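You operate a simulated robot arm through the tools that you are given. There is no shell and no other tool. Be economical: measure what you need, move in short steps, check, and stop when the job is done.

You run a simulated two-armed robot. Do the job below in one go: nothing can be reset, and whatever is moved stays where it is left.

JOB
On the workbench top, fold the grey cloth in half.

Only the result counts: the job must be done as asked and must still hold three seconds after the hand-in. Knocking over, shifting, dropping, spilling or breaking anything else fails it. Flat cloth is picked up by pressing the open fingertips on it (5 to 10 N) and closing them slowly along it; thin cloth reads only 2 to 8 mm in the jaws.

ROBOT AND FRAMES
Two 7-joint arms with two-finger parallel grippers on one trunk, on a base that drives. Base frame: it is fixed to the floor where the robot stands at the start and does not move with it; the origin is under the middle of the robot, x ahead of it, y to its left, z up; the surface under the hand at the start is at about z = 800. Readings come in mm, degrees, newtons and seconds.
The left shoulder is at the start at [73, 182, 1086], the right one opposite. With the tool pointing down near the work surface each hand reaches from about 300 to 760 mm from the robot's upright axis, wherever it stands, measured 20 degrees to its own side. Places, roughly: workbench top [500, 0, 800]. Payload 3.91 kg a hand.
Tool frame (each hand has its own): the origin (TCP) lies between the finger pads and is the grasp point; the fingertips stand 30 mm ahead of it; z points along the fingers, y is the line along which they close. The gripper opens to 110 mm. The fingers are 20 mm wide and 10 mm thick; the gripper's body (48 by 112 mm) begins 55 mm behind the TCP.
Orientation is that of the tool frame in the base frame, as [roll, pitch, yaw] about the fixed x, y, z axes, in that order (R = Rz(yaw) Ry(pitch) Rx(roll)). With the fingers straight down and closing along the base's y, the tool's x points along the base's -x, its y along +y and its z along -z.

CONTROLS
- The arms move only by the tool jog_arm. It takes "left_commands", "right_commands" or both (then of equal length, played together; a hand with none holds still); each is a list of rows, each a list of 7 numbers: the shift along the tool's x, y, z in mm, then the turn, a rotation vector about the tool's x, y, z in degrees, then the gripper command, from -1 (fully open) to 1 (shut), values between in proportion. In form: [[x, y, z, rx, ry, rz, jaw], ...]. A call has 1 to 20 rows; each row shifts and turns the commanded pose from where the row before left it, along the tool's axes as they then stand. Rows are played at 5 a second. More than 50 mm and 8.6 degrees between two rows, or a gripper value outside its range, and nothing of the call is played. A pose out of reach is approached as far as the arm can. The call stops where the force on the tool passes 40 N (or 10 N more than at its start, if that is more) or the arm is blocked; 0.2 s more then pass. Each finger travels about 72 mm/s and halts on what it meets, pressing with about 33 N; the grip force reading is that of the motor and also rises with nothing between the fingers. The clock runs only during rows and for 0.2 s after the last one: add rows that do not move to give the fingers time. The reply holds the time, the measured pose of the TCP, the force on the tool along the base axes, the opening and the grip force, in the units named above and with some noise, with the torque about the TCP (base axes, N m) and any sound that the robot's microphone picked up.
- Cameras (640 x 400 px; columns grow to the right, rows downward): "scene" is now at [208.9, 9, 1263.3]; the picture's right is [0.11, -0.99, 0.00], its down [-0.77, -0.09, -0.64] and it looks along [0.63, 0.07, -0.77] (base axes); focal length 214 px, centre (320, 200). "left" rides on the left gripper at [73, -17, -103] in its tool frame; the picture's right is [0.23, 0.97, 0.00], its down [-0.76, 0.18, -0.62] and it looks along [-0.61, 0.14, 0.78] (tool axes); focal length 222 px, centre (320, 200). "right" rides on the right gripper at [72, 17, -103] in its tool frame; the picture's right is [-0.23, 0.97, 0.00], its down [-0.76, -0.18, -0.62] and it looks along [-0.61, -0.14, 0.78] (tool axes); focal length 222 px, centre (320, 200). There is no depth. A picture from a camera that has moved, and an enlarged one, comes with that camera's place and axes in the base frame and with its lens. The place of the scene camera against the robot may be out by one fixed shift of up to 12 mm in any direction.
- get_image(camera): a new picture of that camera. It takes no simulated time.
- raise_lower(by): slides the trunk up (or, below 0, down) by that many mm; the arms and the scene camera ride with it, the base frame stays. It gives what a move gives, with no picture.
- drive_base(legs): drives the robot by 1 to 6 legs, each [ahead, left, turn to the left] in mm, mm and degrees, along the robot's own axes; the way and the turn of a leg run together, so that a leg with both is an arc; at most 1500 mm and 180 degrees a leg. The arms and the cameras ride along, it lands a little off, and it stops where it bumps. It gives what a move gives.
- head_to(pan, tilt): turns the head with the scene camera to pan (to the left, within 80 degrees either way) and tilt (down, from -29 to 69), counted from straight ahead of the robot. It gives what a move gives.
- close_up(camera, box): a new picture of the part [left, top, right, bottom] of that camera's present view, enlarged. It takes no simulated time.
- job_done(): hands the job in; it is judged then, once.

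Work in short steps. Places have to be worked out from the pictures, the camera data and where the tool is seen: move nearer, look again, correct. Check each grasp and each placing, and mend what went wrong. You have 120 turns and 100 pictures in all, those below and enlarged ones among them. Open the grippers and draw the arms clear of the work before you hand the job in, unless the task says otherwise; then end with one line.

The tools are called after "Call:" by a JSON object that holds its "name" and its "arguments". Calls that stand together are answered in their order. jog_arm: Moves the arms, as the interface text tells. Its arguments: {"type":"object","properties":{"left_commands":{"type":"array","items":{"type":"array","items":{"type":"number"}}},"right_commands":{"type":"array","items":{"type":"array","items":{"type":"number"}}}},"required":[]} The other tools are called the same way: raise_lower (by) slides the trunk up or down; drive_base (legs) drives the base; head_to (pan, tilt) turns the head that bears the scene camera; get_image (camera) takes a picture; close_up (camera, box) takes an enlarged picture of a part of a camera's view; job_done () hands the job in.

At the start:

```text
clock: 0.0
left_eef_pos: [380.3, 323.0, 954.6]
left_tcp_rot: [-180.0, 0.0, -179.9]
left_ft_force: [0.0, -0.1, 0.0]
left_ft_torque: [-0.01, -0.02, 0.0]
left_width: 109.9
left_grasp_force: 0.0
right_eef_pos: [423.2, -85.7, 1023.2]
right_tcp_rot: [-180.0, -0.1, -180.0]
right_ft_force: [0.0, 0.4, -0.7]
right_ft_torque: [0.02, -0.03, 0.0]
right_width: 110.4
right_grasp_force: 0.0
trunk travel left (down, up): [-350.0, 164.0]
robot x, y, heading: [0.8, 1.5, -0.2]
head pan, tilt: [6.5, 50.6]
```

scene: 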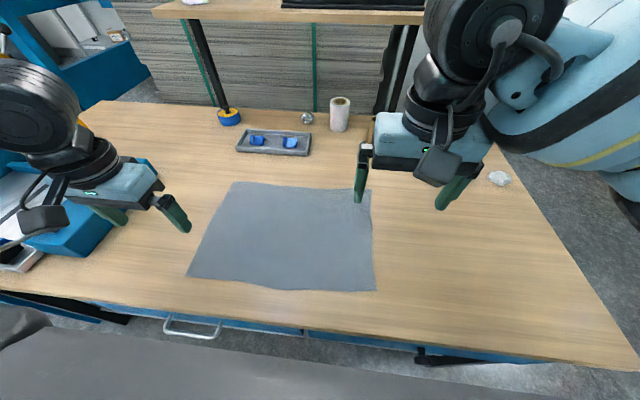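
right: 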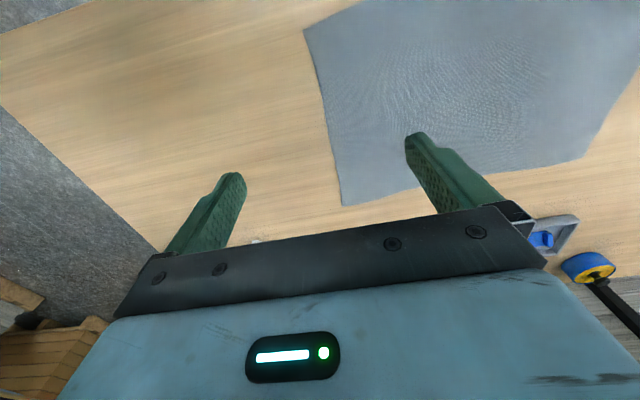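
left: 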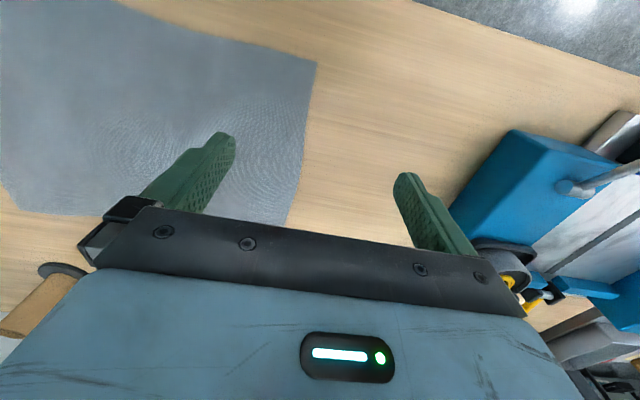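

From the pictures I judge the cloth corners to be near-left (340, 309), near-right (354, -89), far-right (~635, -89) and far-left (~627, 316). I'll fold the near edge onto the far edge with both hands, starting by hovering above the two near corners with the jaws at about 40 mm.

Call:
{"name": "jog_arm", "arguments": {"left_commands": [[4.6, -10.2, 20, 0, 0, 0, 0.27], [4.6, -10.2, 20, 0, 0, 0, 0.27], [4.6, -10.2, 20, 0, 0, 0, 0.27], [4.6, -10.2, 20, 0, 0, 0, 0.27], [4.6, -10.2, 20, 0, 0, 0, 0.27], [0, 0, 0, 0, 0, 0, 0.27]], "right_commands": [[10.6, 6.6, 33.6, 0, 0, 0, 0.27], [10.6, 6.6, 33.6, 0, 0, 0, 0.27], [10.6, 6.6, 33.6, 0, 0, 0, 0.27], [10.6, 6.6, 33.6, 0, 0, 0, 0.27], [10.6, 6.6, 33.6, 0, 0, 0, 0.27], [0, 0, 0, 0, 0, 0, 0.27]]}}

Call:
{"name": "get_image", "arguments": {"camera": "left"}}

Call:
{"name": "get_image", "arguments": {"camera": "right"}}

Call:
{"name": "get_image", "arguments": {"camera": "scene"}}

```text
clock: 1.4
left_eef_pos: [358.4, 271.5, 853.2]
left_tcp_rot: [180.0, 0.2, -179.9]
left_ft_force: [-0.5, -0.3, -0.3]
left_ft_torque: [-0.01, 0.0, 0.02]
left_width: 40.2
left_grasp_force: 0.0
right_eef_pos: [371.5, -55.0, 854.6]
right_tcp_rot: [-180.0, 0.0, 180.0]
right_ft_force: [0.4, -0.2, -0.4]
right_ft_torque: [0.02, -0.01, 0.0]
right_width: 40.1
right_grasp_force: 0.1
trunk travel left (down, up): [-350.0, 164.0]
robot x, y, heading: [-0.1, -0.4, 0.2]
head pan, tilt: [6.5, 50.6]
```

```text
96 pictures are left
camera left: at [286.3, 254.3, 957.3], right [-0.23, 0.97, 0.0], down [0.76, 0.18, 0.62], along [0.61, 0.14, -0.78], focal length 222 px, centre (320, 200)
```

left: 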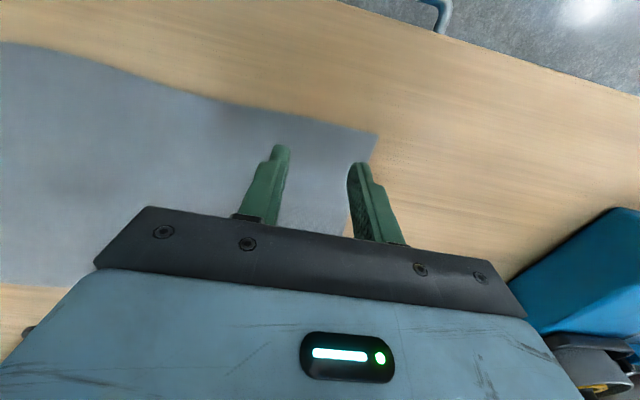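

```text
95 pictures are left
camera right: at [300.9, -38.7, 958.3], right [0.23, 0.97, 0.0], down [0.76, -0.18, 0.62], along [0.61, -0.14, -0.78], focal length 222 px, centre (320, 200)
```

right: 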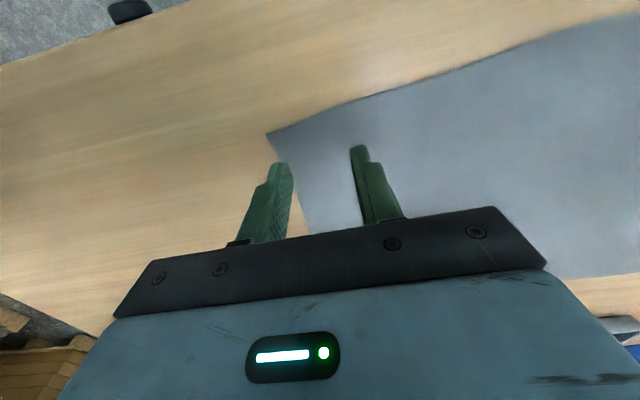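

```text
94 pictures are left
camera scene: at [208.6, 9.1, 1263.3], right [0.11, -0.99, 0.0], down [-0.77, -0.09, -0.64], along [0.63, 0.07, -0.77], focal length 214 px, centre (320, 200)
```

scene: 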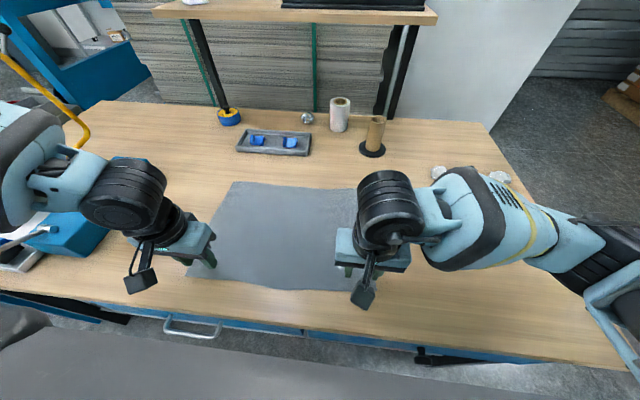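

The wrist views confirm the near corners at about (338, 308) and (354, -91), and both fingers of each hand are over the cloth. I'll lower both hands to just about contact.

Call:
{"name": "jog_arm", "arguments": {"left_commands": [[0, 0, 10, 0, 0, 0, 0.27], [0, 0, 7, 0, 0, 0, 0.27], [0, 0, 3, 0, 0, 0, 0.27], [0, 0, 1, 0, 0, 0, 0.27], [0, 0, 0, 0, 0, 0, 0.27]], "right_commands": [[0, 0, 10, 0, 0, 0, 0.27], [0, 0, 7, 0, 0, 0, 0.27], [0, 0, 4, 0, 0, 0, 0.27], [0, 0, 1, 0, 0, 0, 0.27], [0, 0, 0, 0, 0, 0, 0.27]]}}

```text
clock: 2.6
left_eef_pos: [357.1, 272.3, 832.7]
left_tcp_rot: [180.0, -0.1, -179.9]
left_ft_force: [0.4, 0.5, 0.9]
left_ft_torque: [0.02, 0.03, 0.02]
left_width: 40.0
left_grasp_force: 0.1
right_eef_pos: [371.7, -54.1, 833.5]
right_tcp_rot: [-179.9, 0.1, -180.0]
right_ft_force: [0.6, -0.3, 0.9]
right_ft_torque: [0.03, 0.03, 0.0]
right_width: 40.2
right_grasp_force: 0.1
trunk travel left (down, up): [-350.0, 164.0]
robot x, y, heading: [2.5, -1.1, 0.2]
head pan, tilt: [6.5, 50.6]
```

Both hands are near contact with almost no force, so I'll press down in 1 mm steps.

Call:
{"name": "jog_arm", "arguments": {"left_commands": [[0, 0, 1, 0, 0, 0, 0.27], [0, 0, 1, 0, 0, 0, 0.27], [0, 0, 0, 0, 0, 0, 0.27]], "right_commands": [[0, 0, 1, 0, 0, 0, 0.27], [0, 0, 1, 0, 0, 0, 0.27], [0, 0, 0, 0, 0, 0, 0.27]]}}

```text
clock: 3.4
left_eef_pos: [356.6, 271.7, 830.3]
left_tcp_rot: [-180.0, 0.0, -179.8]
left_ft_force: [1.0, 0.5, 9.7]
left_ft_torque: [0.11, 0.01, -0.02]
left_width: 40.4
left_grasp_force: 0.0
right_eef_pos: [371.3, -52.4, 830.9]
right_tcp_rot: [179.9, 0.1, 179.9]
right_ft_force: [0.8, -0.4, 1.6]
right_ft_torque: [-0.06, 0.0, 0.03]
right_width: 40.5
right_grasp_force: 0.3
trunk travel left (down, up): [-350.0, 164.0]
robot x, y, heading: [0.3, 0.5, -0.1]
head pan, tilt: [6.5, 50.6]
```

The left hand presses with 9.7 N and the right with 1.6 N. I'll lower the right a little more and ease the left slightly.

Call:
{"name": "jog_arm", "arguments": {"left_commands": [[0, 0, -0.2, 0, 0, 0, 0.27], [0, 0, 0, 0, 0, 0, 0.27]], "right_commands": [[0, 0, 0.9, 0, 0, 0, 0.27], [0, 0, 0, 0, 0, 0, 0.27]]}}

```text
clock: 4.0
left_eef_pos: [356.6, 270.6, 830.9]
left_tcp_rot: [-180.0, 0.2, -179.9]
left_ft_force: [1.7, 2.1, 9.3]
left_ft_torque: [0.11, 0.02, -0.05]
left_width: 40.4
left_grasp_force: 0.1
right_eef_pos: [370.5, -53.4, 831.7]
right_tcp_rot: [180.0, 0.1, -180.0]
right_ft_force: [0.5, -0.9, 6.7]
right_ft_torque: [-0.19, 0.01, 0.0]
right_width: 40.4
right_grasp_force: 0.3
trunk travel left (down, up): [-350.0, 164.0]
robot x, y, heading: [-1.5, 2.2, -0.1]
head pan, tilt: [6.5, 50.6]
```

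Both hands now press within 5–10 N, so I'll close the jaws slowly.

Call:
{"name": "jog_arm", "arguments": {"left_commands": [[0, 0, 0, 0, 0, 0, 0.33], [0, 0, 0, 0, 0, 0, 0.39], [0, 0, 0, 0, 0, 0, 0.45], [0, 0, 0, 0, 0, 0, 0.51], [0, 0, 0, 0, 0, 0, 0.57], [0, 0, 0, 0, 0, 0, 0.63], [0, 0, 0, 0, 0, 0, 0.69], [0, 0, 0, 0, 0, 0, 0.75], [0, 0, 0, 0, 0, 0, 0.81], [0, 0, 0, 0, 0, 0, 0.87], [0, 0, 0, 0, 0, 0, 0.93], [0, 0, 0, 0, 0, 0, 1], [0, 0, 0, 0, 0, 0, 1], [0, 0, 0, 0, 0, 0, 1]], "right_commands": [[0, 0, 0, 0, 0, 0, 0.33], [0, 0, 0, 0, 0, 0, 0.39], [0, 0, 0, 0, 0, 0, 0.45], [0, 0, 0, 0, 0, 0, 0.51], [0, 0, 0, 0, 0, 0, 0.57], [0, 0, 0, 0, 0, 0, 0.63], [0, 0, 0, 0, 0, 0, 0.69], [0, 0, 0, 0, 0, 0, 0.75], [0, 0, 0, 0, 0, 0, 0.81], [0, 0, 0, 0, 0, 0, 0.87], [0, 0, 0, 0, 0, 0, 0.93], [0, 0, 0, 0, 0, 0, 1], [0, 0, 0, 0, 0, 0, 1], [0, 0, 0, 0, 0, 0, 1]]}}

Call:
{"name": "get_image", "arguments": {"camera": "left"}}

Call:
{"name": "get_image", "arguments": {"camera": "right"}}

```text
clock: 7.0
left_eef_pos: [356.2, 270.9, 831.9]
left_tcp_rot: [-179.9, 0.1, -180.0]
left_ft_force: [0.9, -12.9, 6.2]
left_ft_torque: [-0.43, -0.04, 0.1]
left_width: 2.4
left_grasp_force: 33.0
right_eef_pos: [370.7, -51.4, 830.9]
right_tcp_rot: [179.9, 0.0, -180.0]
right_ft_force: [-1.2, 12.0, 9.5]
right_ft_torque: [0.34, 0.04, -0.06]
right_width: 2.1
right_grasp_force: 33.1
trunk travel left (down, up): [-350.0, 164.0]
robot x, y, heading: [-2.3, 1.8, 0.2]
head pan, tilt: [6.5, 50.6]
```

```text
93 pictures are left
camera left: at [284.6, 255.0, 935.4], right [-0.23, 0.97, 0.0], down [0.76, 0.18, 0.62], along [0.61, 0.14, -0.78], focal length 222 px, centre (320, 200)
```

left: 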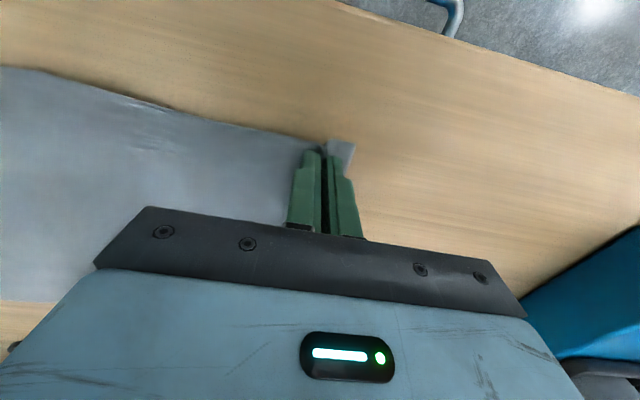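

```text
92 pictures are left
camera right: at [299.2, -36.4, 935.3], right [0.23, 0.97, 0.0], down [0.76, -0.18, 0.62], along [0.61, -0.14, -0.78], focal length 222 px, centre (320, 200)
```

right: 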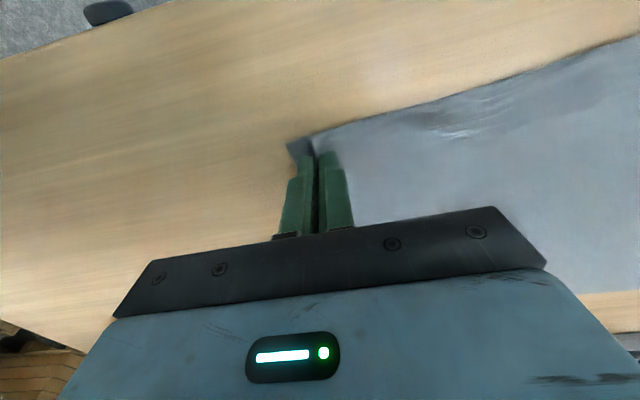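

Both jaws hold cloth (2.4 and 2.1 mm) with a fold visible in each. I'll lift gently while moving ahead and relax the tension between the hands, then check.

Call:
{"name": "jog_arm", "arguments": {"left_commands": [[0, -1, -10, 0, 0, 0, 1], [-3, -1, -10, 0, 0, 0, 1], [-6, 0, -10, 0, 0, 0, 1], [-8, 0, -10, 0, 0, 0, 1], [-8, 0, -10, 0, 0, 0, 1], [0, 0, 0, 0, 0, 0, 1]], "right_commands": [[0, 1, -10, 0, 0, 0, 1], [-3, 1, -10, 0, 0, 0, 1], [-6, 0, -10, 0, 0, 0, 1], [-8, 0, -10, 0, 0, 0, 1], [-8, 0, -10, 0, 0, 0, 1], [0, 0, 0, 0, 0, 0, 1]]}}

Call:
{"name": "get_image", "arguments": {"camera": "left"}}

Call:
{"name": "get_image", "arguments": {"camera": "right"}}

Call:
{"name": "get_image", "arguments": {"camera": "scene"}}

```text
clock: 8.4
left_eef_pos: [382.2, 269.9, 879.8]
left_tcp_rot: [180.0, -0.1, -179.9]
left_ft_force: [0.3, -7.1, -1.0]
left_ft_torque: [-0.22, -0.04, 0.06]
left_width: 2.3
left_grasp_force: 32.6
right_eef_pos: [396.5, -50.0, 880.6]
right_tcp_rot: [180.0, 0.0, 180.0]
right_ft_force: [-0.3, 7.1, -0.3]
right_ft_torque: [0.23, 0.0, -0.01]
right_width: 2.3
right_grasp_force: 33.5
trunk travel left (down, up): [-350.0, 164.0]
robot x, y, heading: [-0.8, 1.7, -0.2]
head pan, tilt: [6.5, 50.6]
```

```text
91 pictures are left
camera left: at [309.8, 252.5, 984.7], right [-0.23, 0.97, 0.0], down [0.76, 0.18, 0.62], along [0.61, 0.14, -0.78], focal length 222 px, centre (320, 200)
```

left: 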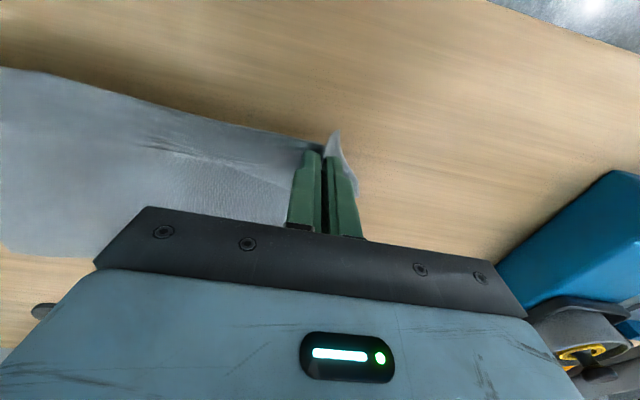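

```text
90 pictures are left
camera right: at [324.9, -34.6, 984.8], right [0.23, 0.97, 0.0], down [0.76, -0.18, 0.62], along [0.61, -0.14, -0.78], focal length 222 px, centre (320, 200)
```

right: 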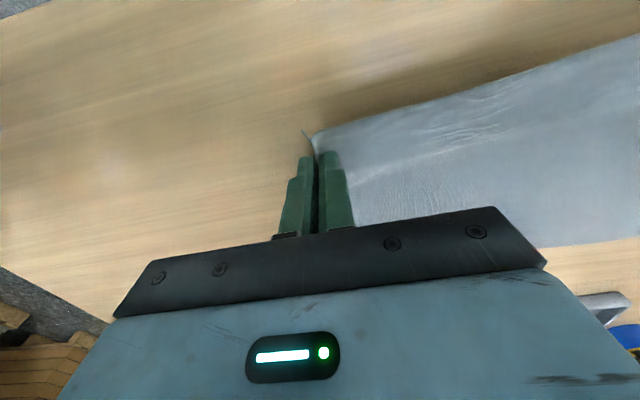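

```text
89 pictures are left
camera scene: at [208.8, 9.0, 1263.3], right [0.11, -0.99, 0.0], down [-0.77, -0.09, -0.64], along [0.63, 0.07, -0.77], focal length 214 px, centre (320, 200)
```

scene: 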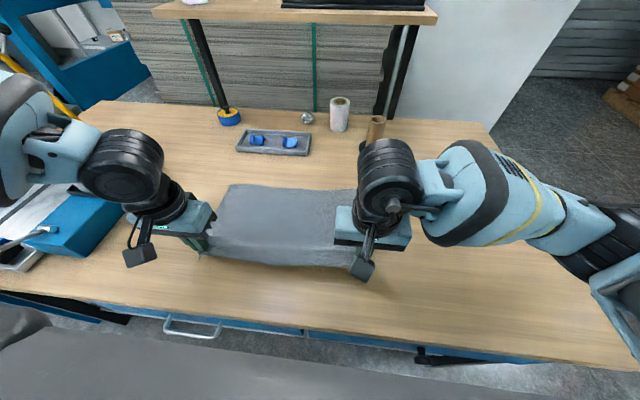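

The grasp holds and the edge is lifted evenly. I'll carry it forward and up to the middle of the arc, then check.

Call:
{"name": "jog_arm", "arguments": {"left_commands": [[-12, 0, -14, 0, 0, 0, 1], [-14, 0, -14, 0, 0, 0, 1], [-16, 0, -14, 0, 0, 0, 1], [-18, 0, -10, 0, 0, 0, 1], [-20, 0, -8, 0, 0, 0, 1], [-20, 0, -5, 0, 0, 0, 1], [0, 0, 0, 0, 0, 0, 1]], "right_commands": [[-12, 0, -14, 0, 0, 0, 1], [-14, 0, -14, 0, 0, 0, 1], [-16, 0, -14, 0, 0, 0, 1], [-18, 0, -10, 0, 0, 0, 1], [-20, 0, -8, 0, 0, 0, 1], [-20, 0, -5, 0, 0, 0, 1], [0, 0, 0, 0, 0, 0, 1]]}}

Call:
{"name": "get_image", "arguments": {"camera": "left"}}

Call:
{"name": "get_image", "arguments": {"camera": "scene"}}

```text
clock: 10.0
left_eef_pos: [482.4, 270.4, 946.2]
left_tcp_rot: [180.0, 0.0, -180.0]
left_ft_force: [0.0, -9.6, 0.1]
left_ft_torque: [-0.31, -0.01, 0.07]
left_width: 2.2
left_grasp_force: 32.8
right_eef_pos: [493.6, -50.7, 945.2]
right_tcp_rot: [-180.0, 0.0, -180.0]
right_ft_force: [-0.3, 9.5, 0.5]
right_ft_torque: [0.26, 0.03, -0.03]
right_width: 1.7
right_grasp_force: 32.4
trunk travel left (down, up): [-350.0, 164.0]
robot x, y, heading: [1.1, 0.9, -0.0]
head pan, tilt: [6.5, 50.6]
```

```text
88 pictures are left
camera left: at [409.7, 253.7, 1049.7], right [-0.23, 0.97, 0.0], down [0.76, 0.18, 0.62], along [0.61, 0.14, -0.78], focal length 222 px, centre (320, 200)
```

left: 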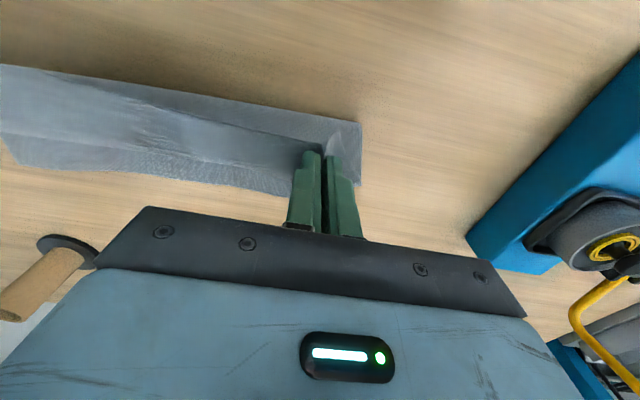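

```text
87 pictures are left
camera scene: at [208.5, 9.0, 1263.3], right [0.11, -0.99, 0.0], down [-0.77, -0.09, -0.64], along [0.63, 0.07, -0.77], focal length 214 px, centre (320, 200)
```

scene: 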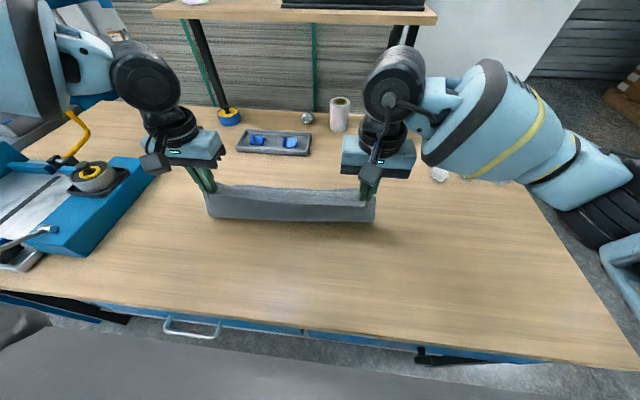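

The flap hangs cleanly and the far part still lies flat, with its far edge at about x = 610. I'll carry it on, descending toward the far edge.

Call:
{"name": "jog_arm", "arguments": {"left_commands": [[-18, 0, 3, 0, 0, 0, 1], [-18, 0, 8, 0, 0, 0, 1], [-18, 0, 10, 0, 0, 0, 1], [-16, 0, 12, 0, 0, 0, 1], [-12, 0, 14, 0, 0, 0, 1], [-8, 0, 14, 0, 0, 0, 1], [0, 0, 0, 0, 0, 0, 1]], "right_commands": [[-18, 0, 3, 0, 0, 0, 1], [-18, 0, 8, 0, 0, 0, 1], [-18, 0, 10, 0, 0, 0, 1], [-16, 0, 12, 0, 0, 0, 1], [-12, 0, 14, 0, 0, 0, 1], [-8, 0, 14, 0, 0, 0, 1], [0, 0, 0, 0, 0, 0, 1]]}}

Call:
{"name": "get_image", "arguments": {"camera": "left"}}

Call:
{"name": "get_image", "arguments": {"camera": "right"}}

Call:
{"name": "get_image", "arguments": {"camera": "scene"}}

```text
clock: 11.6
left_eef_pos: [571.7, 270.3, 884.5]
left_tcp_rot: [-180.0, 0.1, 179.9]
left_ft_force: [0.3, -10.9, -0.4]
left_ft_torque: [-0.37, -0.03, 0.08]
left_width: 2.2
left_grasp_force: 32.6
right_eef_pos: [585.2, -51.4, 885.8]
right_tcp_rot: [179.8, 0.0, -179.9]
right_ft_force: [-1.7, 11.4, -0.4]
right_ft_torque: [0.36, 0.02, -0.03]
right_width: 2.0
right_grasp_force: 33.6
trunk travel left (down, up): [-350.0, 164.0]
robot x, y, heading: [-1.2, 1.4, -0.1]
head pan, tilt: [6.5, 50.6]
```

```text
86 pictures are left
camera left: at [500.0, 254.2, 988.0], right [-0.23, 0.97, 0.0], down [0.76, 0.18, 0.62], along [0.61, 0.14, -0.78], focal length 222 px, centre (320, 200)
```

left: 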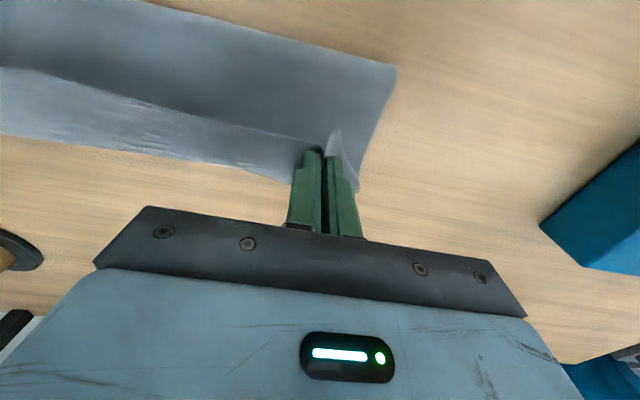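

```text
85 pictures are left
camera right: at [514.1, -36.5, 989.4], right [0.23, 0.97, 0.0], down [0.76, -0.18, 0.62], along [0.61, -0.14, -0.78], focal length 222 px, centre (320, 200)
```

right: 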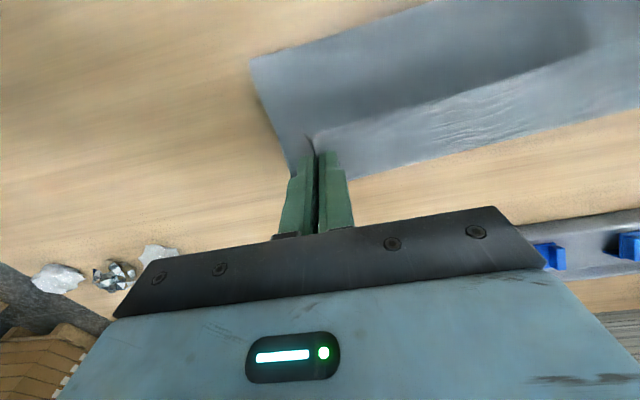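

```text
84 pictures are left
camera scene: at [208.5, 8.9, 1263.3], right [0.11, -0.99, 0.0], down [-0.77, -0.09, -0.64], along [0.63, 0.07, -0.77], focal length 214 px, centre (320, 200)
```

scene: 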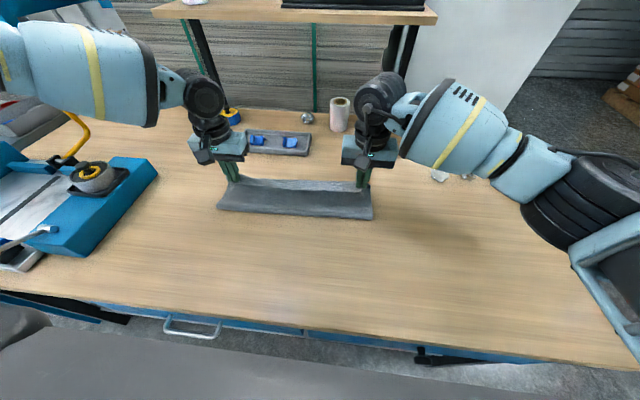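

The far edge sits at x ≈ 628 on the left and 638 on the right, and the flap is following over. I'll bring the grips to x ≈ 609 and 619 while lowering almost to the table.

Call:
{"name": "jog_arm", "arguments": {"left_commands": [[-10, 0, 8, 0, 0, 0, 1], [-10, 0, 9, 0, 0, 0, 1], [-8, 0, 10, 0, 0, 0, 1], [-6, 0, 10, 0, 0, 0, 1], [-3, 0, 9, 0, 0, 0, 1], [0, 0, 0, 0, 0, 0, 1]], "right_commands": [[-10, 0, 8, 0, 0, 0, 1], [-9, 0, 9, 0, 0, 0, 1], [-7, 0, 10, 0, 0, 0, 1], [-5, 0, 10, 0, 0, 0, 1], [-3, 0, 9, 0, 0, 0, 1], [0, 0, 0, 0, 0, 0, 1]]}}

Call:
{"name": "get_image", "arguments": {"camera": "left"}}

Call:
{"name": "get_image", "arguments": {"camera": "right"}}

Call:
{"name": "close_up", "arguments": {"camera": "scene", "box": [180, 130, 420, 280]}}

```text
clock: 13.0
left_eef_pos: [609.7, 268.7, 838.2]
left_tcp_rot: [-180.0, 0.0, -179.9]
left_ft_force: [0.3, -7.4, 0.7]
left_ft_torque: [-0.23, -0.03, 0.09]
left_width: 2.5
left_grasp_force: 32.8
right_eef_pos: [620.6, -50.9, 837.0]
right_tcp_rot: [-179.9, 0.1, -179.8]
right_ft_force: [-0.1, 8.2, 0.4]
right_ft_torque: [0.23, 0.03, -0.03]
right_width: 2.1
right_grasp_force: 33.2
trunk travel left (down, up): [-350.0, 164.0]
robot x, y, heading: [0.7, 1.4, -0.1]
head pan, tilt: [6.5, 50.6]
```

```text
83 pictures are left
camera left: at [538.1, 252.9, 942.3], right [-0.23, 0.97, 0.0], down [0.76, 0.18, 0.62], along [0.61, 0.14, -0.78], focal length 222 px, centre (320, 200)
```

left: 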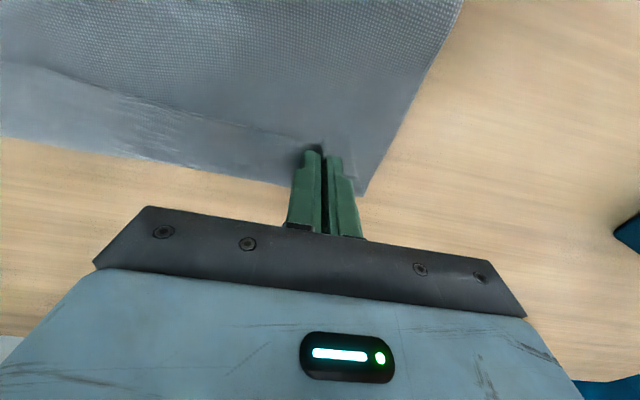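

```text
82 pictures are left
camera right: at [548.8, -35.1, 941.2], right [0.23, 0.97, 0.0], down [0.76, -0.18, 0.62], along [0.61, -0.14, -0.78], focal length 222 px, centre (320, 200)
```

right: 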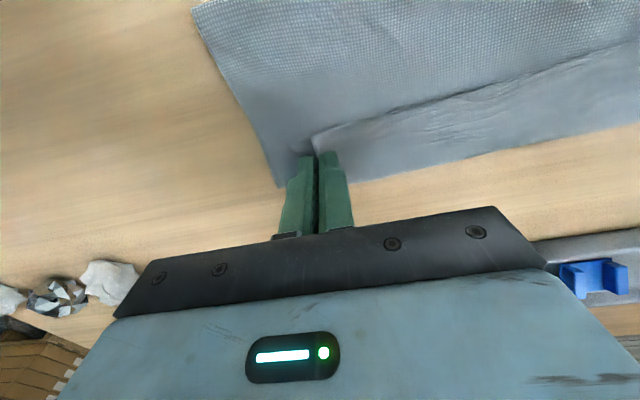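

```text
2.67 times, centred on (300, 205) of scene
camera zoom: at [208.6, 8.9, 1263.3], right [0.11, -0.99, 0.0], down [-0.77, -0.09, -0.64], along [0.63, 0.07, -0.77], focal length 572 px, centre (373, 187)
```

zoom: 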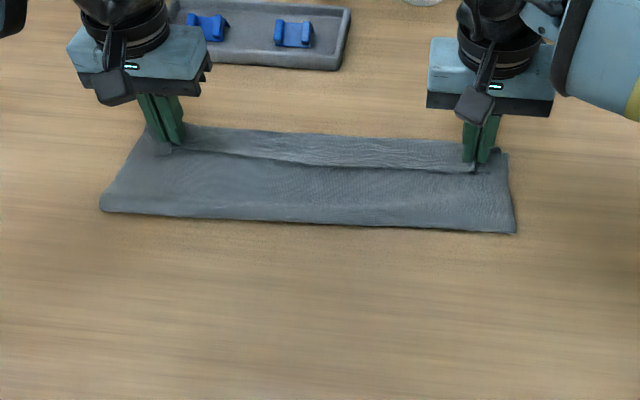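

The free edge between the hands still points toward the robot, so it forms a ~35 mm hem turned back on top of the flap. I'll move the grips back by about that much so that the edge will land on the far edge once the hem unrolls, and then look.

Call:
{"name": "jog_arm", "arguments": {"left_commands": [[4, 0, -8, 0, 0, 0, 1], [8, 0, -4, 0, 0, 0, 1], [9, 0, 0, 0, 0, 0, 1], [8, 0, 4, 0, 0, 0, 1], [4, 0, 8, 0, 0, 0, 1], [0, 0, 3, 0, 0, 0, 1], [0, 0, 0, 0, 0, 0, 1]], "right_commands": [[4, 0, -8, 0, 0, 0, 1], [8, 0, -4, 0, 0, 0, 1], [9, 0, 0, 0, 0, 0, 1], [8, 0, 4, 0, 0, 0, 1], [4, 0, 8, 0, 0, 0, 1], [0, 0, 2, 0, 0, 0, 1], [0, 0, 0, 0, 0, 0, 1]]}}

Call:
{"name": "get_image", "arguments": {"camera": "left"}}

Call:
{"name": "close_up", "arguments": {"camera": "scene", "box": [180, 130, 420, 280]}}

```text
clock: 14.6
left_eef_pos: [575.7, 269.9, 835.2]
left_tcp_rot: [179.9, 0.0, -180.0]
left_ft_force: [0.5, -9.9, -0.4]
left_ft_torque: [-0.27, 0.02, 0.04]
left_width: 2.2
left_grasp_force: 32.3
right_eef_pos: [585.8, -51.5, 837.4]
right_tcp_rot: [-180.0, 0.0, 180.0]
right_ft_force: [-0.5, 10.1, 1.0]
right_ft_torque: [0.28, 0.03, -0.04]
right_width: 2.0
right_grasp_force: 33.0
trunk travel left (down, up): [-350.0, 164.0]
robot x, y, heading: [-2.2, -0.4, -0.1]
head pan, tilt: [6.5, 50.6]
```

```text
80 pictures are left
camera left: at [504.7, 253.2, 939.3], right [-0.23, 0.97, 0.0], down [0.76, 0.18, 0.62], along [0.61, 0.14, -0.78], focal length 222 px, centre (320, 200)
```

left: 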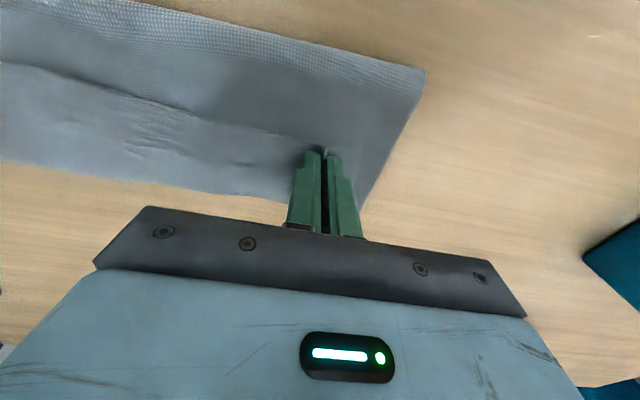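

```text
2.67 times, centred on (300, 205) of scene
camera zoom: at [208.8, 9.0, 1263.3], right [0.11, -0.99, 0.0], down [-0.77, -0.09, -0.64], along [0.63, 0.07, -0.77], focal length 572 px, centre (373, 187)
```

zoom: 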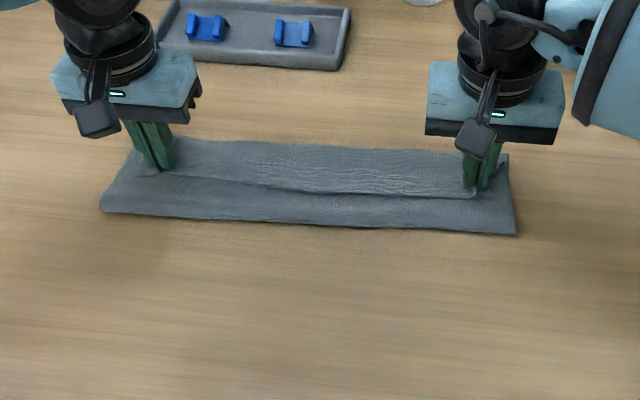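

The free edge line now runs at about x ≈ 567, and the band beyond it may be hem or base layer. I'll release gently, lift both hands and look from above.

Call:
{"name": "jog_arm", "arguments": {"left_commands": [[0, 0, 0, 0, 0, 0, 0.9], [0, 0, 0, 0, 0, 0, 0.75], [0, 0, 0, 0, 0, 0, 0.6], [0, 0, 0, 0, 0, 0, 0.45], [0, 0, -8, 0, 0, 0, 0.3], [0, 0, -20, 0, 0, 0, 0.3], [0, 10, -30, 0, 0, 0, 0.3], [0, 20, -40, 0, 0, 0, 0.3], [0, 30, -40, 0, 0, 0, 0.3]], "right_commands": [[0, 0, 0, 0, 0, 0, 0.9], [0, 0, 0, 0, 0, 0, 0.75], [0, 0, 0, 0, 0, 0, 0.6], [0, 0, 0, 0, 0, 0, 0.45], [0, 0, -8, 0, 0, 0, 0.3], [0, 0, -20, 0, 0, 0, 0.3], [0, -10, -30, 0, 0, 0, 0.3], [0, -20, -40, 0, 0, 0, 0.3], [0, -30, -40, 0, 0, 0, 0.3]]}}

Call:
{"name": "get_image", "arguments": {"camera": "left"}}

Call:
{"name": "get_image", "arguments": {"camera": "right"}}

Call:
{"name": "close_up", "arguments": {"camera": "scene", "box": [180, 130, 420, 280]}}

```text
clock: 16.6
left_eef_pos: [576.1, 330.7, 974.6]
left_tcp_rot: [-180.0, -0.1, 179.9]
left_ft_force: [-0.1, -0.3, 0.4]
left_ft_torque: [0.01, -0.03, 0.03]
left_width: 38.4
left_grasp_force: 0.0
right_eef_pos: [590.8, -110.7, 974.1]
right_tcp_rot: [180.0, 0.0, 180.0]
right_ft_force: [-0.3, 0.6, 0.1]
right_ft_torque: [-0.02, 0.02, -0.02]
right_width: 38.7
right_grasp_force: 0.1
trunk travel left (down, up): [-350.0, 164.0]
robot x, y, heading: [2.4, -1.2, -0.1]
head pan, tilt: [6.5, 50.6]
```

```text
78 pictures are left
camera left: at [504.8, 313.4, 1078.9], right [-0.23, 0.97, 0.0], down [0.76, 0.18, 0.62], along [0.61, 0.14, -0.78], focal length 222 px, centre (320, 200)
```

left: 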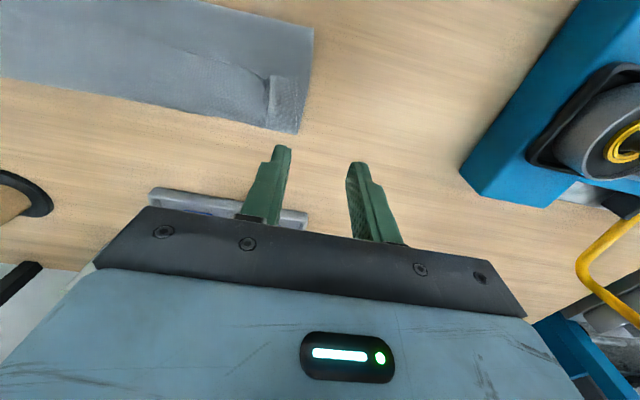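

```text
77 pictures are left
camera right: at [519.1, -95.2, 1077.2], right [0.23, 0.97, 0.0], down [0.76, -0.18, 0.62], along [0.61, -0.14, -0.78], focal length 222 px, centre (320, 200)
```

right: 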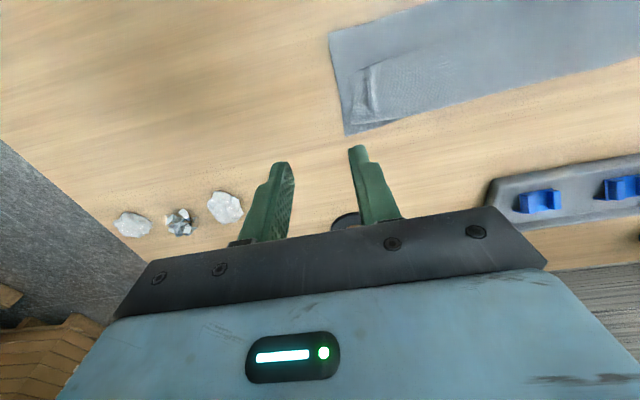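

```text
2.67 times, centred on (300, 205) of scene
camera zoom: at [207.9, 8.6, 1263.4], right [0.11, -0.99, 0.0], down [-0.77, -0.09, -0.64], along [0.63, 0.07, -0.77], focal length 572 px, centre (373, 187)
```

zoom: 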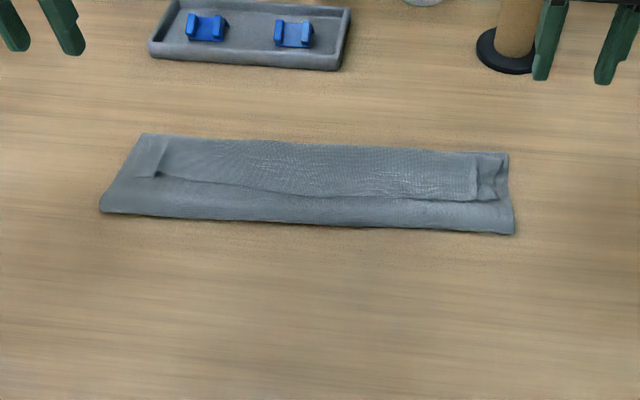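

After release, the edge is indeed turned back as a ~65 mm hem on top (free edge at x ≈ 560, crease at ≈ 511, far side at ≈ 622). I'll zoom on both ends to see how the corners lie before I unfold and redo it.

Call:
{"name": "close_up", "arguments": {"camera": "left", "box": [180, 0, 340, 150]}}

Call:
{"name": "close_up", "arguments": {"camera": "right", "box": [310, 0, 470, 150]}}

```text
2.67 times, centred on (260, 75) of left
camera zoom: at [504.8, 313.4, 1078.9], right [-0.23, 0.97, 0.0], down [0.76, 0.18, 0.62], along [0.61, 0.14, -0.78], focal length 592 px, centre (480, 533)
```

zoom: 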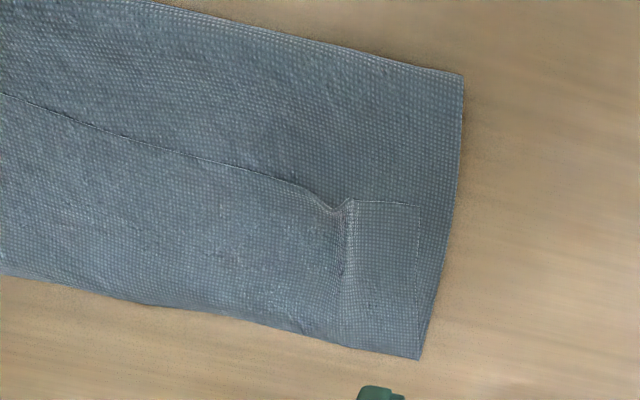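

```text
2.67 times, centred on (390, 75) of right
camera zoom: at [519.1, -95.2, 1077.2], right [0.23, 0.97, 0.0], down [0.76, -0.18, 0.62], along [0.61, -0.14, -0.78], focal length 592 px, centre (133, 533)
```

zoom: 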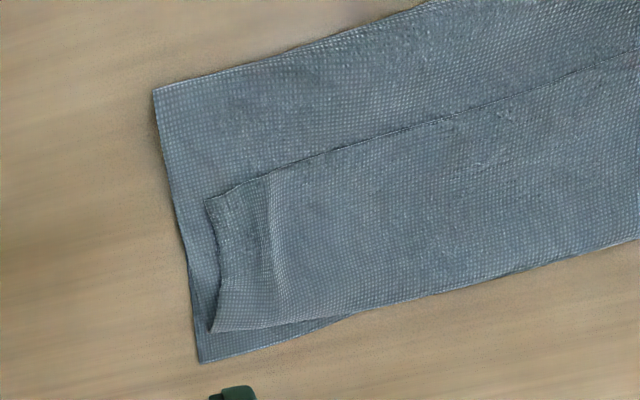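

The hem corners are at about (557, 299) on the left and (570, -76) on the right, with leftover ridges at y ≈ 268 and -50. I'll go back over those ridges to pick up only the top layer and unfold it.

Call:
{"name": "jog_arm", "arguments": {"left_commands": [[1, -13, 0, 0, 0, 0, 0.27], [1, -13, 0, 0, 0, 0, 0.27], [1, -13, 20, 0, 0, 0, 0.27], [1, -12, 30, 0, 0, 0, 0.27], [1, -12, 30, 0, 0, 0, 0.27], [0, 0, 30, 0, 0, 0, 0.27], [0, 0, 20, 0, 0, 0, 0.27], [0, 0, 4, 0, 0, 0, 0.27], [0, 0, 0, 0, 0, 0, 0.27]], "right_commands": [[1.6, 13, 0, 0, 0, 0, 0.27], [1.6, 13, 0, 0, 0, 0, 0.27], [1.6, 13, 20, 0, 0, 0, 0.27], [1.6, 13, 30, 0, 0, 0, 0.27], [1.6, 14, 30, 0, 0, 0, 0.27], [0, 0, 30, 0, 0, 0, 0.27], [0, 0, 20, 0, 0, 0, 0.27], [0, 0, 4, 0, 0, 0, 0.27], [0, 0, 0, 0, 0, 0, 0.27]]}}

Call:
{"name": "get_image", "arguments": {"camera": "left"}}

Call:
{"name": "get_image", "arguments": {"camera": "right"}}

```text
clock: 18.6
left_eef_pos: [570.0, 269.6, 841.9]
left_tcp_rot: [-180.0, 0.0, -179.9]
left_ft_force: [-0.2, 0.3, 0.1]
left_ft_torque: [0.0, 0.02, -0.02]
left_width: 40.2
left_grasp_force: 0.0
right_eef_pos: [577.4, -46.6, 841.9]
right_tcp_rot: [180.0, 0.0, -180.0]
right_ft_force: [0.3, 0.3, 0.3]
right_ft_torque: [0.02, -0.05, -0.02]
right_width: 40.3
right_grasp_force: 0.0
trunk travel left (down, up): [-350.0, 164.0]
robot x, y, heading: [-1.9, -0.6, -0.0]
head pan, tilt: [6.5, 50.6]
```

```text
73 pictures are left
camera left: at [498.8, 252.6, 945.0], right [-0.23, 0.97, 0.0], down [0.76, 0.18, 0.62], along [0.61, 0.14, -0.78], focal length 222 px, centre (320, 200)
```

left: 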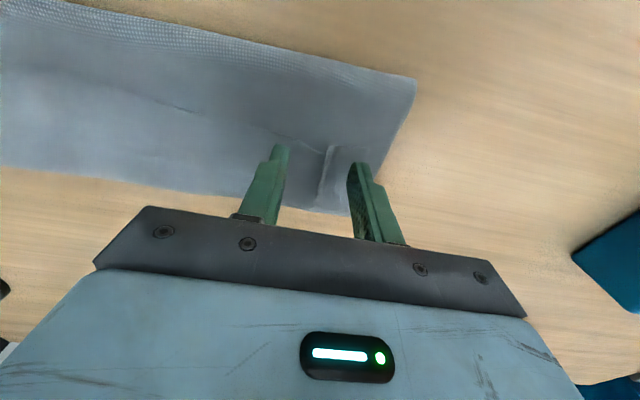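

```text
72 pictures are left
camera right: at [506.7, -30.3, 944.5], right [0.23, 0.97, 0.0], down [0.76, -0.18, 0.62], along [0.61, -0.14, -0.78], focal length 222 px, centre (320, 200)
```

right: 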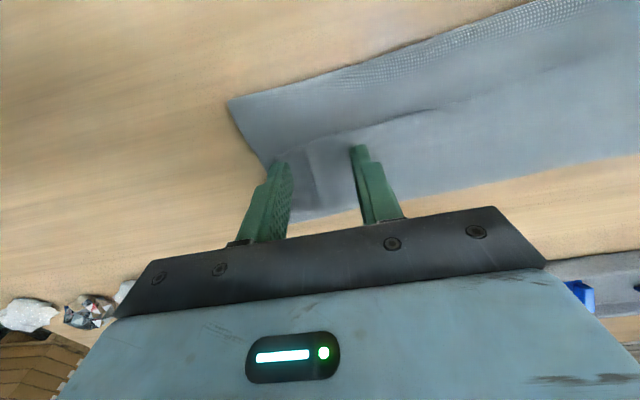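

The fingers straddle both ridges just above the cloth, so I'll press down gently.

Call:
{"name": "jog_arm", "arguments": {"left_commands": [[0, 0, 2, 0, 0, 0, 0.27], [0, 0, 2, 0, 0, 0, 0.27], [0, 0, 1, 0, 0, 0, 0.27], [0, 0, 0, 0, 0, 0, 0.27]], "right_commands": [[0, 0, 2, 0, 0, 0, 0.27], [0, 0, 2, 0, 0, 0, 0.27], [0, 0, 1, 0, 0, 0, 0.27], [0, 0, 0, 0, 0, 0, 0.27]]}}

```text
clock: 19.6
left_eef_pos: [572.1, 268.6, 834.0]
left_tcp_rot: [180.0, 0.0, -179.9]
left_ft_force: [-0.7, 0.1, 0.8]
left_ft_torque: [0.01, -0.02, -0.01]
left_width: 40.4
left_grasp_force: 0.1
right_eef_pos: [578.5, -45.4, 836.5]
right_tcp_rot: [180.0, 0.1, -179.9]
right_ft_force: [-0.1, -0.3, -0.3]
right_ft_torque: [-0.02, -0.02, 0.01]
right_width: 40.2
right_grasp_force: 0.1
trunk travel left (down, up): [-350.0, 164.0]
robot x, y, heading: [-0.8, 0.3, -0.1]
head pan, tilt: [6.5, 50.6]
```

Neither hand has touched yet, so I'll press a little further.

Call:
{"name": "jog_arm", "arguments": {"left_commands": [[0, 0, 1, 0, 0, 0, 0.27], [0, 0, 0.8, 0, 0, 0, 0.27], [0, 0, 0, 0, 0, 0, 0.27]], "right_commands": [[0, 0, 1, 0, 0, 0, 0.27], [0, 0, 1, 0, 0, 0, 0.27], [0, 0, 0, 0, 0, 0, 0.27]]}}

```text
clock: 20.4
left_eef_pos: [572.1, 268.2, 833.3]
left_tcp_rot: [-180.0, 0.1, -180.0]
left_ft_force: [-0.1, 0.4, 0.9]
left_ft_torque: [0.0, -0.02, 0.0]
left_width: 40.4
left_grasp_force: 0.1
right_eef_pos: [577.4, -43.8, 834.7]
right_tcp_rot: [-179.9, 0.0, 180.0]
right_ft_force: [-0.3, -0.9, 0.0]
right_ft_torque: [0.0, 0.0, -0.02]
right_width: 40.2
right_grasp_force: 0.1
trunk travel left (down, up): [-350.0, 164.0]
robot x, y, heading: [-1.3, 1.5, -0.1]
head pan, tilt: [6.5, 50.6]
```

Still only about 1 N at most, so I'll go 1.5 mm further.

Call:
{"name": "jog_arm", "arguments": {"left_commands": [[0, 0, 0.8, 0, 0, 0, 0.27], [0, 0, 0.6, 0, 0, 0, 0.27], [0, 0, 0, 0, 0, 0, 0.27]], "right_commands": [[0, 0, 1, 0, 0, 0, 0.27], [0, 0, 0.8, 0, 0, 0, 0.27], [0, 0, 0, 0, 0, 0, 0.27]]}}

```text
clock: 21.2
left_eef_pos: [571.8, 266.0, 833.5]
left_tcp_rot: [-180.0, 0.0, -179.9]
left_ft_force: [0.5, 1.4, 4.3]
left_ft_torque: [0.08, 0.01, 0.01]
left_width: 40.4
left_grasp_force: 0.1
right_eef_pos: [579.1, -45.0, 832.7]
right_tcp_rot: [-180.0, 0.1, -180.0]
right_ft_force: [-0.3, -1.0, 9.5]
right_ft_torque: [-0.18, 0.02, 0.02]
right_width: 40.5
right_grasp_force: 0.1
trunk travel left (down, up): [-350.0, 164.0]
robot x, y, heading: [-0.1, -2.7, -0.0]
head pan, tilt: [6.5, 50.6]
```

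Contact is 4.3 N on the left and 9.5 N on the right; I'll add a touch on the left and close slowly.

Call:
{"name": "jog_arm", "arguments": {"left_commands": [[0, 0, 0.2, 0, 0, 0, 0.33], [0, 0, 0, 0, 0, 0, 0.39], [0, 0, 0, 0, 0, 0, 0.45], [0, 0, 0, 0, 0, 0, 0.51], [0, 0, 0, 0, 0, 0, 0.57], [0, 0, 0, 0, 0, 0, 0.63], [0, 0, 0, 0, 0, 0, 0.69], [0, 0, 0, 0, 0, 0, 0.75], [0, 0, 0, 0, 0, 0, 0.81], [0, 0, 0, 0, 0, 0, 0.87], [0, 0, 0, 0, 0, 0, 0.93], [0, 0, 0, 0, 0, 0, 1], [0, 0, 0, 0, 0, 0, 1], [0, 0, 0, 0, 0, 0, 1]], "right_commands": [[0, 0, -0.2, 0, 0, 0, 0.33], [0, 0, 0, 0, 0, 0, 0.39], [0, 0, 0, 0, 0, 0, 0.45], [0, 0, 0, 0, 0, 0, 0.51], [0, 0, 0, 0, 0, 0, 0.57], [0, 0, 0, 0, 0, 0, 0.63], [0, 0, 0, 0, 0, 0, 0.69], [0, 0, 0, 0, 0, 0, 0.75], [0, 0, 0, 0, 0, 0, 0.81], [0, 0, 0, 0, 0, 0, 0.87], [0, 0, 0, 0, 0, 0, 0.93], [0, 0, 0, 0, 0, 0, 1], [0, 0, 0, 0, 0, 0, 1], [0, 0, 0, 0, 0, 0, 1]]}}

Call:
{"name": "get_image", "arguments": {"camera": "left"}}

Call:
{"name": "get_image", "arguments": {"camera": "right"}}

```text
clock: 24.2
left_eef_pos: [569.5, 266.2, 833.0]
left_tcp_rot: [-180.0, 0.2, -180.0]
left_ft_force: [0.0, -10.1, 4.8]
left_ft_torque: [-0.29, -0.01, 0.0]
left_width: 2.5
left_grasp_force: 32.8
right_eef_pos: [578.3, -44.2, 833.6]
right_tcp_rot: [179.9, 0.0, -179.9]
right_ft_force: [0.6, 11.0, 5.4]
right_ft_torque: [0.34, 0.03, -0.02]
right_width: 4.6
right_grasp_force: 32.6
trunk travel left (down, up): [-350.0, 164.0]
robot x, y, heading: [0.1, -0.8, -0.1]
head pan, tilt: [6.5, 50.6]
```

```text
71 pictures are left
camera left: at [498.9, 249.7, 937.3], right [-0.23, 0.97, 0.0], down [0.76, 0.18, 0.62], along [0.61, 0.14, -0.78], focal length 222 px, centre (320, 200)
```

left: 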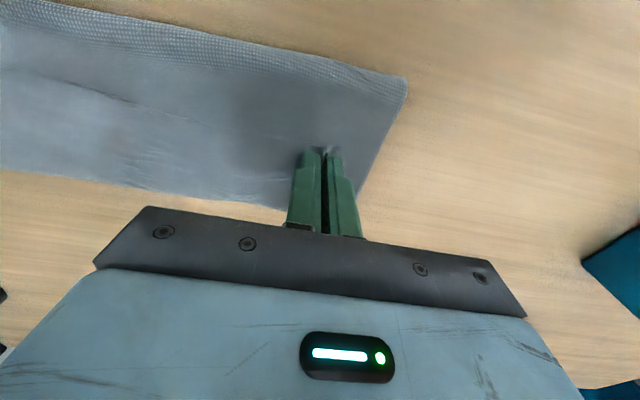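

```text
70 pictures are left
camera right: at [506.4, -28.7, 936.7], right [0.23, 0.97, 0.0], down [0.76, -0.18, 0.62], along [0.61, -0.14, -0.78], focal length 222 px, centre (320, 200)
```

right: 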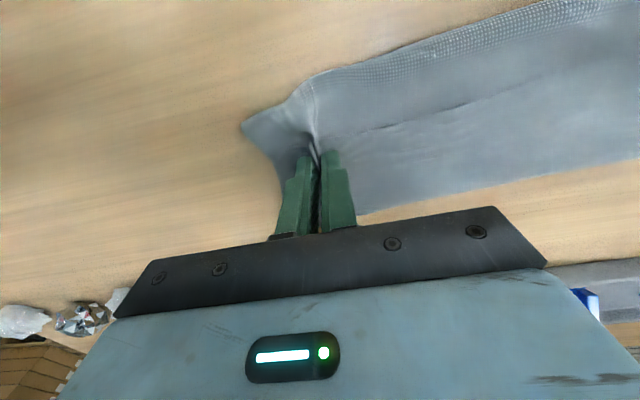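

The left jaw seems to hold the top layer only, but the right reads 4.6 mm and gathered the flap too. I'll reopen the right in place, ease it up, and look.

Call:
{"name": "jog_arm", "arguments": {"right_commands": [[0, 0, 0, 0, 0, 0, 0.9], [0, 0, 0, 0, 0, 0, 0.75], [0, 0, 0, 0, 0, 0, 0.6], [0, 0, 0, 0, 0, 0, 0.45], [0, 0, 0, 0, 0, 0, 0.3], [0, 0, 0, 0, 0, 0, 0.15], [0, 0, -15, 0, 0, 0, 0.15], [0, 0, -20, 0, 0, 0, 0.15], [0, 0, 0, 0, 0, 0, 0.15]]}}

Call:
{"name": "get_image", "arguments": {"camera": "right"}}

```text
clock: 26.2
left_eef_pos: [570.4, 266.8, 832.6]
left_tcp_rot: [179.9, 0.1, 180.0]
left_ft_force: [0.1, 1.6, 8.3]
left_ft_torque: [0.07, -0.01, 0.02]
left_width: 2.5
left_grasp_force: 33.3
right_eef_pos: [575.0, -47.2, 867.0]
right_tcp_rot: [-180.0, -0.1, 180.0]
right_ft_force: [0.0, 0.1, 0.1]
right_ft_torque: [-0.01, -0.03, 0.0]
right_width: 46.9
right_grasp_force: 0.1
trunk travel left (down, up): [-350.0, 164.0]
robot x, y, heading: [-0.7, -2.0, -0.1]
head pan, tilt: [6.5, 50.6]
```

```text
69 pictures are left
camera right: at [505.3, -30.9, 971.3], right [0.23, 0.97, 0.0], down [0.76, -0.18, 0.62], along [0.61, -0.14, -0.78], focal length 222 px, centre (320, 200)
```

right: 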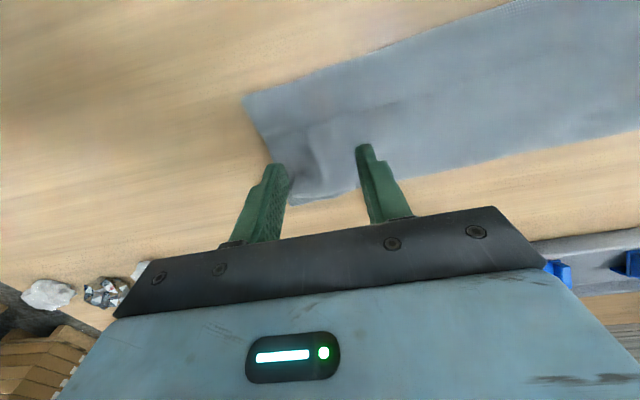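

The right end spread back out. I'll lift the left grip by 50 mm, back toward the robot, to check that it holds only the hem and to peel it open.

Call:
{"name": "jog_arm", "arguments": {"left_commands": [[0, 0, -12, 0, 0, 0, 1], [6, 0, -14, 0, 0, 0, 1], [12, -2, -14, 0, 0, 0, 1], [15, -2, -12, 0, 0, 0, 1], [18, -2, -8, 0, 0, 0, 1], [0, 0, 0, 0, 0, 0, 1]], "right_commands": [[0, 0, -20, 0, 0, 0, 0.15], [0, -15, -20, 0, 0, 0, 0.15], [0, -20, -20, 0, 0, 0, 0.15], [0, -20, -20, 0, 0, 0, 0.15], [0, -20, -10, 0, 0, 0, 0.15], [0, 0, 0, 0, 0, 0, 0.15]]}}

Call:
{"name": "get_image", "arguments": {"camera": "left"}}

Call:
{"name": "get_image", "arguments": {"camera": "right"}}

Call:
{"name": "close_up", "arguments": {"camera": "scene", "box": [180, 130, 420, 280]}}

```text
clock: 27.6
left_eef_pos: [519.7, 261.0, 892.0]
left_tcp_rot: [180.0, 0.0, -179.9]
left_ft_force: [-0.6, 0.4, -0.7]
left_ft_torque: [0.03, 0.0, -0.04]
left_width: 2.2
left_grasp_force: 33.2
right_eef_pos: [577.5, -118.9, 956.3]
right_tcp_rot: [180.0, 0.0, 180.0]
right_ft_force: [0.7, 0.8, 0.7]
right_ft_torque: [-0.03, 0.0, 0.0]
right_width: 46.7
right_grasp_force: 0.1
trunk travel left (down, up): [-350.0, 164.0]
robot x, y, heading: [-1.6, -2.8, -0.1]
head pan, tilt: [6.5, 50.6]
```

```text
68 pictures are left
camera left: at [447.0, 244.2, 996.1], right [-0.23, 0.97, 0.0], down [0.76, 0.18, 0.62], along [0.61, 0.14, -0.78], focal length 222 px, centre (320, 200)
```

left: 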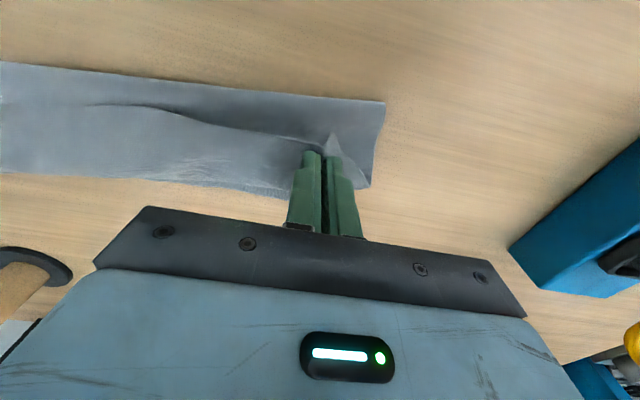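

```text
67 pictures are left
camera right: at [507.1, -103.1, 1060.1], right [0.23, 0.97, 0.0], down [0.76, -0.18, 0.62], along [0.61, -0.14, -0.78], focal length 222 px, centre (320, 200)
```

right: 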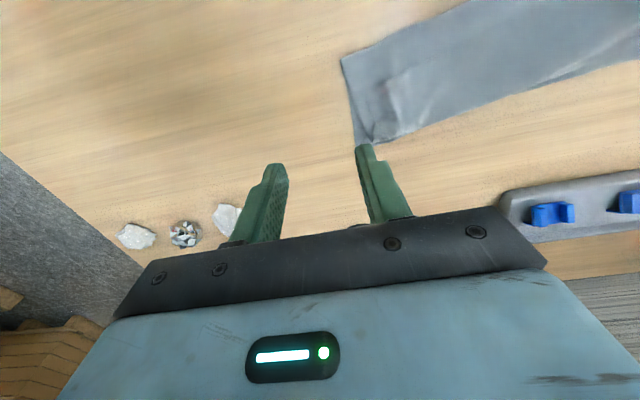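

```text
2.67 times, centred on (300, 205) of scene
camera zoom: at [209.3, 9.3, 1263.2], right [0.11, -0.99, 0.0], down [-0.77, -0.09, -0.63], along [0.63, 0.07, -0.77], focal length 572 px, centre (373, 187)
```

zoom: 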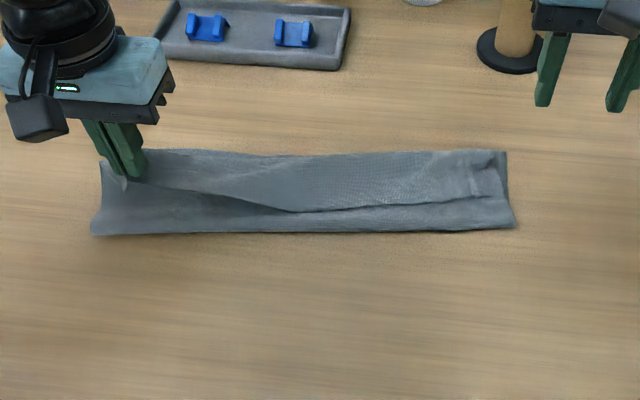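

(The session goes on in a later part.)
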